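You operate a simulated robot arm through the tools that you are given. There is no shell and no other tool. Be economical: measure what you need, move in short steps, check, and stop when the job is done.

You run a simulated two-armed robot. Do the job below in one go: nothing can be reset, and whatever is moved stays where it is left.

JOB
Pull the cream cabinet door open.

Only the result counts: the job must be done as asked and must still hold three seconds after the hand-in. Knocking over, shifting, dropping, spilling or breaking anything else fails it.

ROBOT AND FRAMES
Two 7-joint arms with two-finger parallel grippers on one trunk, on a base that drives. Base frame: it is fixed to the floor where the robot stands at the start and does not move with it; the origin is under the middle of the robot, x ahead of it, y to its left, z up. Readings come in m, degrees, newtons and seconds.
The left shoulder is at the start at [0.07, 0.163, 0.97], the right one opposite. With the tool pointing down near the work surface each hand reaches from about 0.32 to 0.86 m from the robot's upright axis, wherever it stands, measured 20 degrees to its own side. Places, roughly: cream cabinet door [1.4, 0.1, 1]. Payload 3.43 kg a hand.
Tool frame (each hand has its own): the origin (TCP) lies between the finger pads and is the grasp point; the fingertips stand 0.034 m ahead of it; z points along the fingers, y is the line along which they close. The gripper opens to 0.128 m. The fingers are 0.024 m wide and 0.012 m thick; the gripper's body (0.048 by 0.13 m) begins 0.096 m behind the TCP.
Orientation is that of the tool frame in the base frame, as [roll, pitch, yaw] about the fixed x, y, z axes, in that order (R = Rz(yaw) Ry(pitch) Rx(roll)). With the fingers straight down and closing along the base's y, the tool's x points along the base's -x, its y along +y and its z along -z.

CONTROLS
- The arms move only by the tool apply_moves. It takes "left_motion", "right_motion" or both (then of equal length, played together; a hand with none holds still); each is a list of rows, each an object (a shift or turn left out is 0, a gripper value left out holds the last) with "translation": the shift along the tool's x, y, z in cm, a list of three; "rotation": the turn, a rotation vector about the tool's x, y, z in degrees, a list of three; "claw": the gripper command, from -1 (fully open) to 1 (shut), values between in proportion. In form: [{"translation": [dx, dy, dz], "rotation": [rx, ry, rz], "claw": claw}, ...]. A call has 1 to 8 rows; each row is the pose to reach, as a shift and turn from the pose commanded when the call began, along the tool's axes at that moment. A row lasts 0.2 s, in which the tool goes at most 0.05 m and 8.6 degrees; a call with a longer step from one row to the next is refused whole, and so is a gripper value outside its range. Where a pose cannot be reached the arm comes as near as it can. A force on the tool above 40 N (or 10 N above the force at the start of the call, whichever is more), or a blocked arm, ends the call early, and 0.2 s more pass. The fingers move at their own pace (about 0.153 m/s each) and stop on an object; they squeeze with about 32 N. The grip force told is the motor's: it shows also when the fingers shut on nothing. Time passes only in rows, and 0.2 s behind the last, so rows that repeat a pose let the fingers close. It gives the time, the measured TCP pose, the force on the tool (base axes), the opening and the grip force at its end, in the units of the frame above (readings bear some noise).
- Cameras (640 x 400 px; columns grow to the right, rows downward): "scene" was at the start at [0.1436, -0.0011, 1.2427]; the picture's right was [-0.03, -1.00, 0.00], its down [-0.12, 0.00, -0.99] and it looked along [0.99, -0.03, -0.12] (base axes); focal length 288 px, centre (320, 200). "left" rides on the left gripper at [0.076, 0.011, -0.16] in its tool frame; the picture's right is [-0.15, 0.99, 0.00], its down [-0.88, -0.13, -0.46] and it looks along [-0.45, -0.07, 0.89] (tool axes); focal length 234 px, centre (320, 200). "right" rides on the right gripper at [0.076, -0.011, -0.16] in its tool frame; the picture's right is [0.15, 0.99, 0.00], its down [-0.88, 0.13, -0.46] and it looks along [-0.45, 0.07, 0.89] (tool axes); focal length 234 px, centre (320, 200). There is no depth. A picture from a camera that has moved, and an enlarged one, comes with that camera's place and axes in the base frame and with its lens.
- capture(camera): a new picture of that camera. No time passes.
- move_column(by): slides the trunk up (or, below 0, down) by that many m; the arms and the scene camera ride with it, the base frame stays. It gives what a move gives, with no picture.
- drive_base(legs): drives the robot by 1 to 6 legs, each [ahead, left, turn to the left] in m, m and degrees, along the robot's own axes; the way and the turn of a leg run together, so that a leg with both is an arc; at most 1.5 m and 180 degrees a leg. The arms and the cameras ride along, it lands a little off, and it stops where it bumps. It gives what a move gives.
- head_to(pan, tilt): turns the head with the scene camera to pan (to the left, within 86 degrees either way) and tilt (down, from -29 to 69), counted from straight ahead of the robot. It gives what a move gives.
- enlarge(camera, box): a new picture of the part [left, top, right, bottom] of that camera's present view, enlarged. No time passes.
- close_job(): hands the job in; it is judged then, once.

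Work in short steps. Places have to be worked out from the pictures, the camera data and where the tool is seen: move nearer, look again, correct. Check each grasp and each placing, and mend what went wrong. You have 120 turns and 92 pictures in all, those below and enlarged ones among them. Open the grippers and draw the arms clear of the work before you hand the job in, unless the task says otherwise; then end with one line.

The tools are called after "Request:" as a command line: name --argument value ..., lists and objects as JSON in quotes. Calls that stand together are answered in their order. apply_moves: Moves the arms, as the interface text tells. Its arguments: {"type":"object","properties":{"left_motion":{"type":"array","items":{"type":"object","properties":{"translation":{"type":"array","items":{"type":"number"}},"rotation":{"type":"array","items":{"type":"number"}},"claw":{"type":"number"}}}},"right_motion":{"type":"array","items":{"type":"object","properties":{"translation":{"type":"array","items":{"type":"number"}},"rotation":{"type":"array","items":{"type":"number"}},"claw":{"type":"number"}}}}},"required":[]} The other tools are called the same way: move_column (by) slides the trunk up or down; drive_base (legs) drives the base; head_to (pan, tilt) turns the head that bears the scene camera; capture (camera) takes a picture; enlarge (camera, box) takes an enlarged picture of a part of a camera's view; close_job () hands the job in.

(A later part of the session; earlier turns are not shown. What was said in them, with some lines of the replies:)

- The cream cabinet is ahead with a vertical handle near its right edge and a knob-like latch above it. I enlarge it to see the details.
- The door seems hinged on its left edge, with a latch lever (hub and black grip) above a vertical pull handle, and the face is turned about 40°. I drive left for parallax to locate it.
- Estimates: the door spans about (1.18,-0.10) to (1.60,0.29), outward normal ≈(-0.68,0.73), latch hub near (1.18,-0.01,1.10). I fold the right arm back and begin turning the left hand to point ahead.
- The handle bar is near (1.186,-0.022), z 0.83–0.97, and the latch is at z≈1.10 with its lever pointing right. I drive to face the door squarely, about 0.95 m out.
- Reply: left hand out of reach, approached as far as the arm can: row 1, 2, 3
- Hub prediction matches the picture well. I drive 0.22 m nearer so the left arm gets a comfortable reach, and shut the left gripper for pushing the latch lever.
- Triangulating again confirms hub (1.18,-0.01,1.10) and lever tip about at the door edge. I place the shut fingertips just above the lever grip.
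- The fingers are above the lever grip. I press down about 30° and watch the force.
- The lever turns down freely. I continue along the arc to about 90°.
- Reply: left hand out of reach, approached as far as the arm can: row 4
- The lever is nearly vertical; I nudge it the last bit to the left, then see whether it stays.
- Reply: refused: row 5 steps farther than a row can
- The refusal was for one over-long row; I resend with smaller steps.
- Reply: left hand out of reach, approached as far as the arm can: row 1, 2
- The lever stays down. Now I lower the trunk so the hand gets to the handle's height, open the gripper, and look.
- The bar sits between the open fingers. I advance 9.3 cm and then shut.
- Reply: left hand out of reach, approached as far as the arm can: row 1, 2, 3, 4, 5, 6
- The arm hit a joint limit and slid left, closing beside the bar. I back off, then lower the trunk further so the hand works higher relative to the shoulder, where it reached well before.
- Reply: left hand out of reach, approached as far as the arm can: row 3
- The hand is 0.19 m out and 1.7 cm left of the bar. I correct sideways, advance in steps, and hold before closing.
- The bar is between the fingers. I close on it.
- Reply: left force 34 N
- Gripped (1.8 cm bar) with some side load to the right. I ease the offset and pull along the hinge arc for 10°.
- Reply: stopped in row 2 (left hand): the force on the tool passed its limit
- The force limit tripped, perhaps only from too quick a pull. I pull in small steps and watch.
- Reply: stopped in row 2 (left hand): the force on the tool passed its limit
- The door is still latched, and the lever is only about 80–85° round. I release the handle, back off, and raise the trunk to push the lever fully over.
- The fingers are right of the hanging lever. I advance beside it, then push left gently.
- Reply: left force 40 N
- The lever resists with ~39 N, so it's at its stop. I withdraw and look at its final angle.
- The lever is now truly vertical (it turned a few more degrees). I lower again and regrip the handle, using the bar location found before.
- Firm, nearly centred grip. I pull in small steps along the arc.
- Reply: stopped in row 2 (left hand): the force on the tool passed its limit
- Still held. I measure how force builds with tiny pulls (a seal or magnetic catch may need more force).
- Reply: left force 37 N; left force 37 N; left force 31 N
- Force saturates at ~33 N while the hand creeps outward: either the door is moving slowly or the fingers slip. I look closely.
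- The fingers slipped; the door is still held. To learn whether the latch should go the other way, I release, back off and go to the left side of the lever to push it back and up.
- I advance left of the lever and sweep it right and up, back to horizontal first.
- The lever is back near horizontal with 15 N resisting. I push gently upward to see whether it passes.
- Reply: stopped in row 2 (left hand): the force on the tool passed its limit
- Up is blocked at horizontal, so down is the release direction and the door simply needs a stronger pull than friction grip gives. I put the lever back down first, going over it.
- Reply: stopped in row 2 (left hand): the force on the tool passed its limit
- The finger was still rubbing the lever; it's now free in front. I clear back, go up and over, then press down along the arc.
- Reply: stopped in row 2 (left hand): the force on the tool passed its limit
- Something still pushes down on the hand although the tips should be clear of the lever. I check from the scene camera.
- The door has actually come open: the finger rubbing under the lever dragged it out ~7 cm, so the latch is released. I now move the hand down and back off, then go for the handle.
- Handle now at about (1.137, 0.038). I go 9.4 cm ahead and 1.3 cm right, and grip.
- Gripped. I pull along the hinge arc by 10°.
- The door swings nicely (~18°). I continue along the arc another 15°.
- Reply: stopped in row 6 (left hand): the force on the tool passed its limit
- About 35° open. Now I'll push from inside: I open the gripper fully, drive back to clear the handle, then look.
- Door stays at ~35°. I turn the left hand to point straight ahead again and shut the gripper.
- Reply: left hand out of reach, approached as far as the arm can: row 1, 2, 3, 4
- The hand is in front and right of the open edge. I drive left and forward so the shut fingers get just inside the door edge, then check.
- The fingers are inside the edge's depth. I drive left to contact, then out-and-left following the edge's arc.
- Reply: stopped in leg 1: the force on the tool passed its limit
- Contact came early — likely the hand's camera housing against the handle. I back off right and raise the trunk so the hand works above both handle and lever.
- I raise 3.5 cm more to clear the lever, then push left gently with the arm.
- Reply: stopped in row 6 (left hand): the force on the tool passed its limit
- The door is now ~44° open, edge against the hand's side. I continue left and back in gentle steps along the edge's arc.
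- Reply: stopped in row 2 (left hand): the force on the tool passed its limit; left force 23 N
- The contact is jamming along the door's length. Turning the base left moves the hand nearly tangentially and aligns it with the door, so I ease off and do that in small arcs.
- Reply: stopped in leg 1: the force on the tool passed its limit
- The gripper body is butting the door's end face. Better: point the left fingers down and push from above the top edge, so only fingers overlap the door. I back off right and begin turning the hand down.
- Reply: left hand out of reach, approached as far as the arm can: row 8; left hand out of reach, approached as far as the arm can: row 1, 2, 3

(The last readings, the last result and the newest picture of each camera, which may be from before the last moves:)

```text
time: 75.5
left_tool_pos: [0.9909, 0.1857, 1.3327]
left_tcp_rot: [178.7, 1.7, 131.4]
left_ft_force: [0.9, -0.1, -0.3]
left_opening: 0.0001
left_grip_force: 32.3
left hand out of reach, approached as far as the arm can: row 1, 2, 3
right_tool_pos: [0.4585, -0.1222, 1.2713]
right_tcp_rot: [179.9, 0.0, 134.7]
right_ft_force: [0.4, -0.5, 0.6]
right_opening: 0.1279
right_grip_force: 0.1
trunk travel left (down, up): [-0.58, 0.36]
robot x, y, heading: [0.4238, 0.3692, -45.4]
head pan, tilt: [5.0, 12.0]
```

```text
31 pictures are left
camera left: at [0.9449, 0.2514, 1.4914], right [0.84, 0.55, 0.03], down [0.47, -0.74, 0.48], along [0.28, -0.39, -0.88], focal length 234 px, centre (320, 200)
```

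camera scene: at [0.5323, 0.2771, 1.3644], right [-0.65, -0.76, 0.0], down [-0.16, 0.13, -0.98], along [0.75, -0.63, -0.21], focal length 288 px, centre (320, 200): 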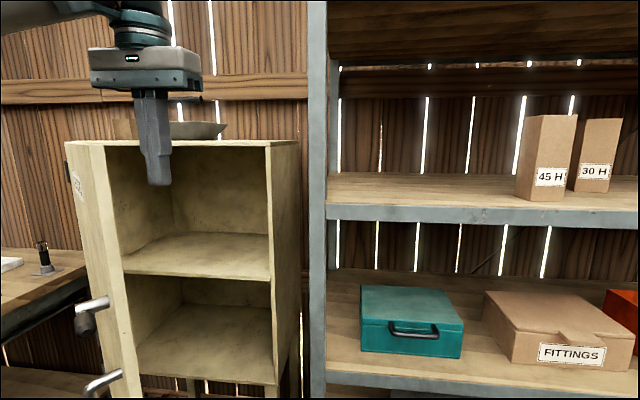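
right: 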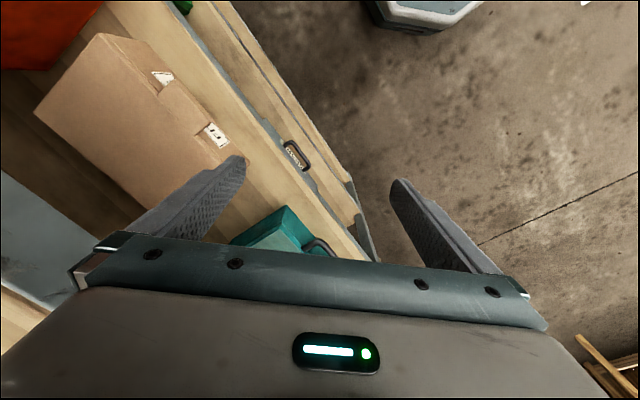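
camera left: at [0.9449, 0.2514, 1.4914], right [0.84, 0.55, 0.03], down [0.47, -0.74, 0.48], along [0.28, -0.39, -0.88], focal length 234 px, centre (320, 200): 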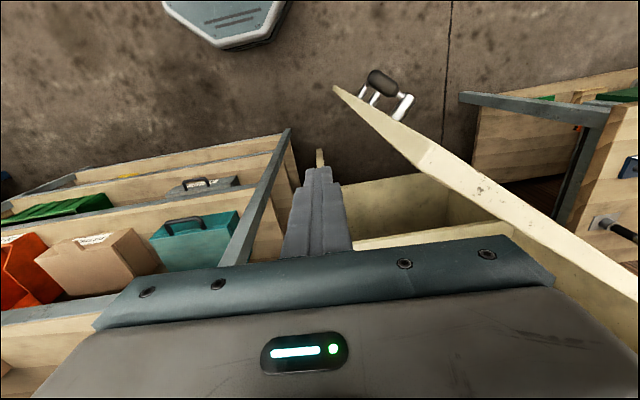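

The hand now points down above the door top with the door at ~39°. I raise the trunk a bit for reach and bring the fingertips down, then check the pose.

Request:
move_column --by 0.06

Request:
apply_moves --left_motion '[{"translation": [0, 0, 2]}, {"translation": [0, 0, 4]}, {"translation": [0, 0, 6]}]'

```text
time: 76.5
left_tool_pos: [0.9915, 0.1852, 1.3919]
left_tcp_rot: [178.8, 1.8, 131.4]
left_ft_force: [0.1, 0.3, -0.4]
left_opening: 0.0002
left_grip_force: 32.0
right_tool_pos: [0.4582, -0.1236, 1.3304]
right_tcp_rot: [179.9, 0.1, 134.6]
right_ft_force: [0.8, 0.7, -1.0]
right_opening: 0.128
right_grip_force: 0.1
trunk travel left (down, up): [-0.64, 0.3]
robot x, y, heading: [0.4271, 0.3714, -45.3]
head pan, tilt: [5.0, 12.0]
```

```text
time: 77.3
left_tool_pos: [0.9932, 0.1841, 1.3345]
left_tcp_rot: [178.7, 1.9, 131.5]
left_ft_force: [0.1, -0.3, -0.8]
left_opening: 0.0002
left_grip_force: 31.9
right_tool_pos: [0.4598, -0.1233, 1.3305]
right_tcp_rot: [179.9, 0.0, 134.6]
right_ft_force: [0.0, 0.8, 0.8]
right_opening: 0.1278
right_grip_force: 0.1
trunk travel left (down, up): [-0.64, 0.3]
robot x, y, heading: [0.4265, 0.3716, -45.5]
head pan, tilt: [5.0, 12.0]
```

Pose is good. I drive so the fingers stand behind the door's inner face, about 0.45 m from the hinge.

Request:
drive_base --legs '[[0.09, 0, 0], [0, 0.1, 0]]'

Request:
capture --camera "left"

Request:
capture --camera "scene"

```text
time: 79.2
left_tool_pos: [1.1273, 0.1899, 1.3343]
left_tcp_rot: [178.6, 1.7, 131.5]
left_ft_force: [0.1, 0.0, -0.3]
left_opening: 0.0002
left_grip_force: 32.3
right_tool_pos: [0.5921, -0.1171, 1.331]
right_tcp_rot: [179.8, -0.1, 134.6]
right_ft_force: [-0.3, 0.2, 0.8]
right_opening: 0.1278
right_grip_force: 0.2
trunk travel left (down, up): [-0.64, 0.3]
robot x, y, heading: [0.5573, 0.3793, -45.5]
head pan, tilt: [5.0, 12.0]
```

```text
30 pictures are left
camera left: at [1.0807, 0.2554, 1.4916], right [0.84, 0.55, 0.03], down [0.47, -0.74, 0.48], along [0.28, -0.39, -0.88], focal length 234 px, centre (320, 200)
```

left: 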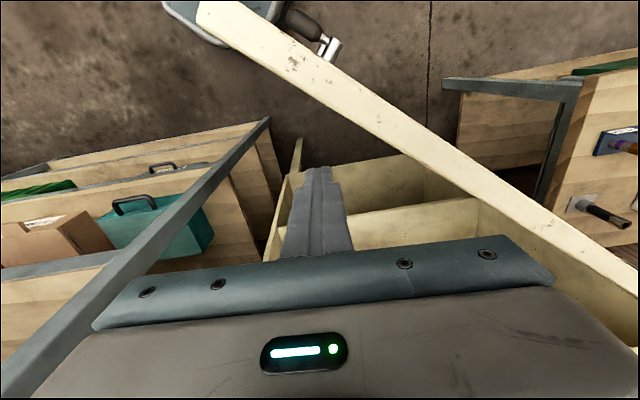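

```text
29 pictures are left
camera scene: at [0.667, 0.2823, 1.4241], right [-0.65, -0.76, 0.0], down [-0.16, 0.14, -0.98], along [0.75, -0.63, -0.21], focal length 288 px, centre (320, 200)
```

scene: 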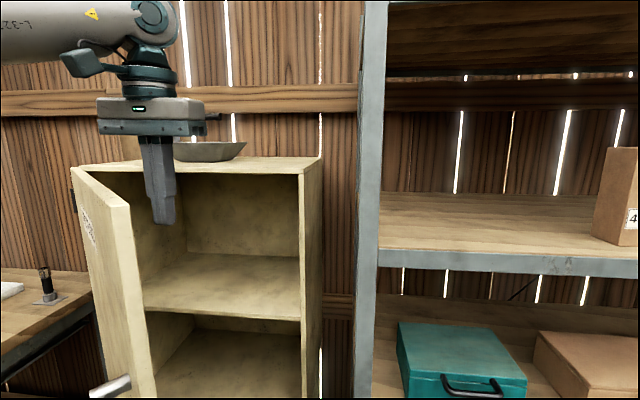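

Fingers are nicely inside the door. I push toward +y (out and left) in gentle steps.

Request:
apply_moves --left_motion '[{"translation": [1.4, 1.4, 0]}, {"translation": [2.4, 2.4, 0]}, {"translation": [3.4, 3.4, 0]}, {"translation": [4.4, 4.4, 0]}, {"translation": [5.4, 5.4, 0]}, {"translation": [6.5, 6.5, 0]}, {"translation": [7.6, 7.6, 0]}, {"translation": [8.7, 8.7, 0]}]'

Request:
capture --camera "left"

```text
time: 81.0
left_tool_pos: [1.1338, 0.3152, 1.3333]
left_tcp_rot: [178.7, 1.8, 131.4]
left_ft_force: [-0.2, 0.2, 0.8]
left_opening: 0.0002
left_grip_force: 31.5
right_tool_pos: [0.5923, -0.1155, 1.3324]
right_tcp_rot: [179.9, 0.0, 134.5]
right_ft_force: [-0.4, 0.4, -0.1]
right_opening: 0.1281
right_grip_force: 0.1
trunk travel left (down, up): [-0.64, 0.3]
robot x, y, heading: [0.5595, 0.3767, -45.5]
head pan, tilt: [5.0, 12.0]
```

```text
28 pictures are left
camera left: at [1.0885, 0.3812, 1.4908], right [0.84, 0.55, 0.03], down [0.47, -0.74, 0.48], along [0.28, -0.39, -0.88], focal length 234 px, centre (320, 200)
```

left: 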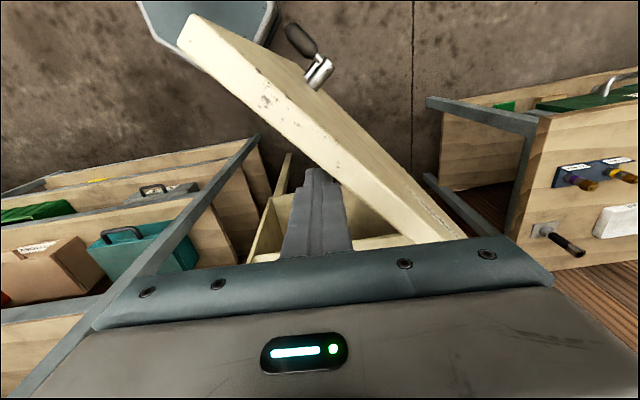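

Working: ~53° open, no resistance. I continue by driving left and back with the hand held behind the door.

Request:
drive_base --legs '[[-0.06, 0.1, 0], [-0.04, 0.12, 0]]'

Request:
capture --camera "left"

Request:
capture --camera "scene"

```text
time: 83.1
left_tool_pos: [1.2212, 0.5392, 1.332]
left_tcp_rot: [178.6, 1.8, 131.3]
left_ft_force: [0.0, -0.2, -0.5]
left_opening: 0.0
left_grip_force: 32.3
right_tool_pos: [0.6776, 0.1093, 1.3315]
right_tcp_rot: [179.8, 0.0, 134.4]
right_ft_force: [-0.5, 0.0, 0.9]
right_opening: 0.1282
right_grip_force: 0.1
trunk travel left (down, up): [-0.64, 0.3]
robot x, y, heading: [0.6465, 0.6057, -45.4]
head pan, tilt: [5.0, 12.0]
```

```text
27 pictures are left
camera left: at [1.1739, 0.6048, 1.491], right [0.84, 0.54, 0.03], down [0.47, -0.74, 0.48], along [0.28, -0.39, -0.88], focal length 234 px, centre (320, 200)
```

left: 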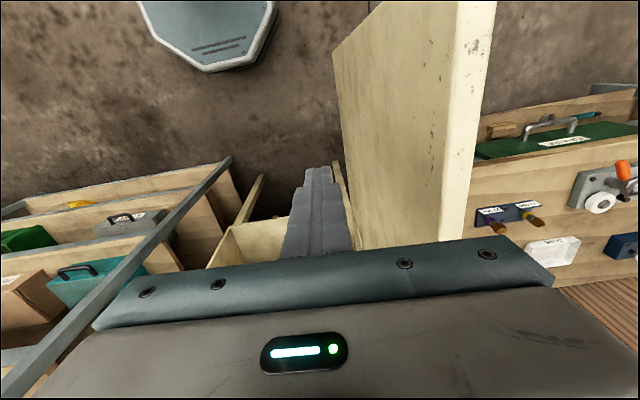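

```text
26 pictures are left
camera scene: at [0.7523, 0.5095, 1.4242], right [-0.65, -0.76, 0.0], down [-0.16, 0.14, -0.98], along [0.74, -0.63, -0.21], focal length 288 px, centre (320, 200)
```

scene: 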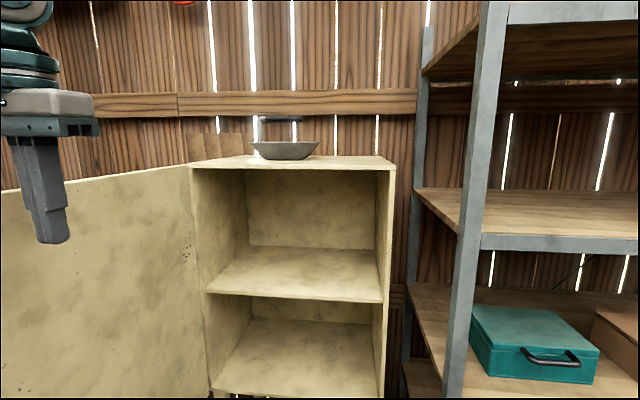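

The door now stands about 90° open and is still. I withdraw right, then back, and verify.

Request:
drive_base --legs '[[0, -0.15, 0], [-0.3, 0, 0]]'

Request:
apply_moves --left_motion '[{"translation": [0, 0, 0], "claw": -1}, {"translation": [0, 0, 0], "claw": -1}, {"translation": [0, 0, 0], "claw": -1}]'

Request:
head_to --pan 20 --tilt 18

Request:
capture --camera "scene"

```text
time: 86.1
left_tool_pos: [0.9026, 0.6484, 1.3319]
left_tcp_rot: [178.6, 1.7, 131.2]
left_ft_force: [0.9, -0.6, 0.1]
left_opening: 0.0
left_grip_force: 32.2
right_tool_pos: [0.3567, 0.2224, 1.3303]
right_tcp_rot: [179.9, -0.1, 134.3]
right_ft_force: [0.5, -0.7, -0.9]
right_opening: 0.1279
right_grip_force: 0.1
trunk travel left (down, up): [-0.64, 0.3]
robot x, y, heading: [0.3303, 0.718, -45.5]
head pan, tilt: [5.0, 12.0]
```

```text
time: 86.9
left_tool_pos: [0.9026, 0.6499, 1.3331]
left_tcp_rot: [178.7, 1.8, 131.1]
left_ft_force: [-0.4, -0.2, 0.3]
left_opening: 0.1278
left_grip_force: 0.1
right_tool_pos: [0.3574, 0.222, 1.3316]
right_tcp_rot: [179.7, 0.0, 134.2]
right_ft_force: [-0.8, -0.1, 0.9]
right_opening: 0.128
right_grip_force: 0.0
trunk travel left (down, up): [-0.64, 0.3]
robot x, y, heading: [0.3269, 0.716, -45.5]
head pan, tilt: [5.0, 12.0]
```

```text
time: 87.7
left_tool_pos: [0.9025, 0.6496, 1.3325]
left_tcp_rot: [178.5, 1.7, 131.2]
left_ft_force: [0.1, 0.6, -0.4]
left_opening: 0.1278
left_grip_force: 0.0
right_tool_pos: [0.3584, 0.2224, 1.3311]
right_tcp_rot: [-180.0, 0.0, 134.4]
right_ft_force: [0.2, -0.9, -0.7]
right_opening: 0.128
right_grip_force: 0.1
trunk travel left (down, up): [-0.64, 0.3]
robot x, y, heading: [0.3285, 0.7212, -45.3]
head pan, tilt: [20.0, 18.0]
```

```text
25 pictures are left
camera scene: at [0.4478, 0.6427, 1.4145], right [-0.43, -0.9, 0.0], down [-0.28, 0.13, -0.95], along [0.86, -0.41, -0.31], focal length 288 px, centre (320, 200)
```

scene: 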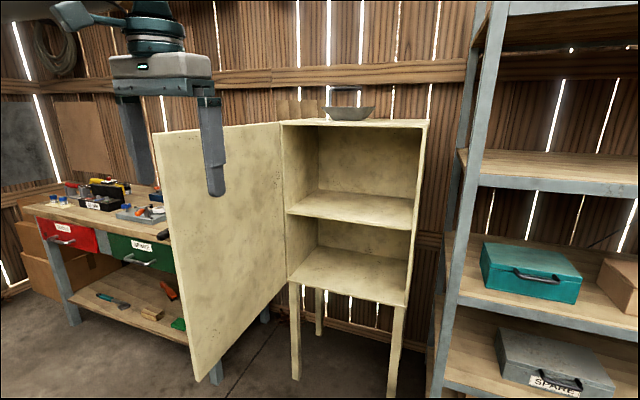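

The door stands wide open, roughly 90°, clear of the bench. Nothing else was disturbed, the hands are clear and both grippers are open, so I hand in.

Request:
close_job

```text
The job is handed in.
```

The cream cabinet door is unlatched and pulled open to about 90°; nothing else was moved in the last picture, and the job is handed in with both grippers open and the arms clear.
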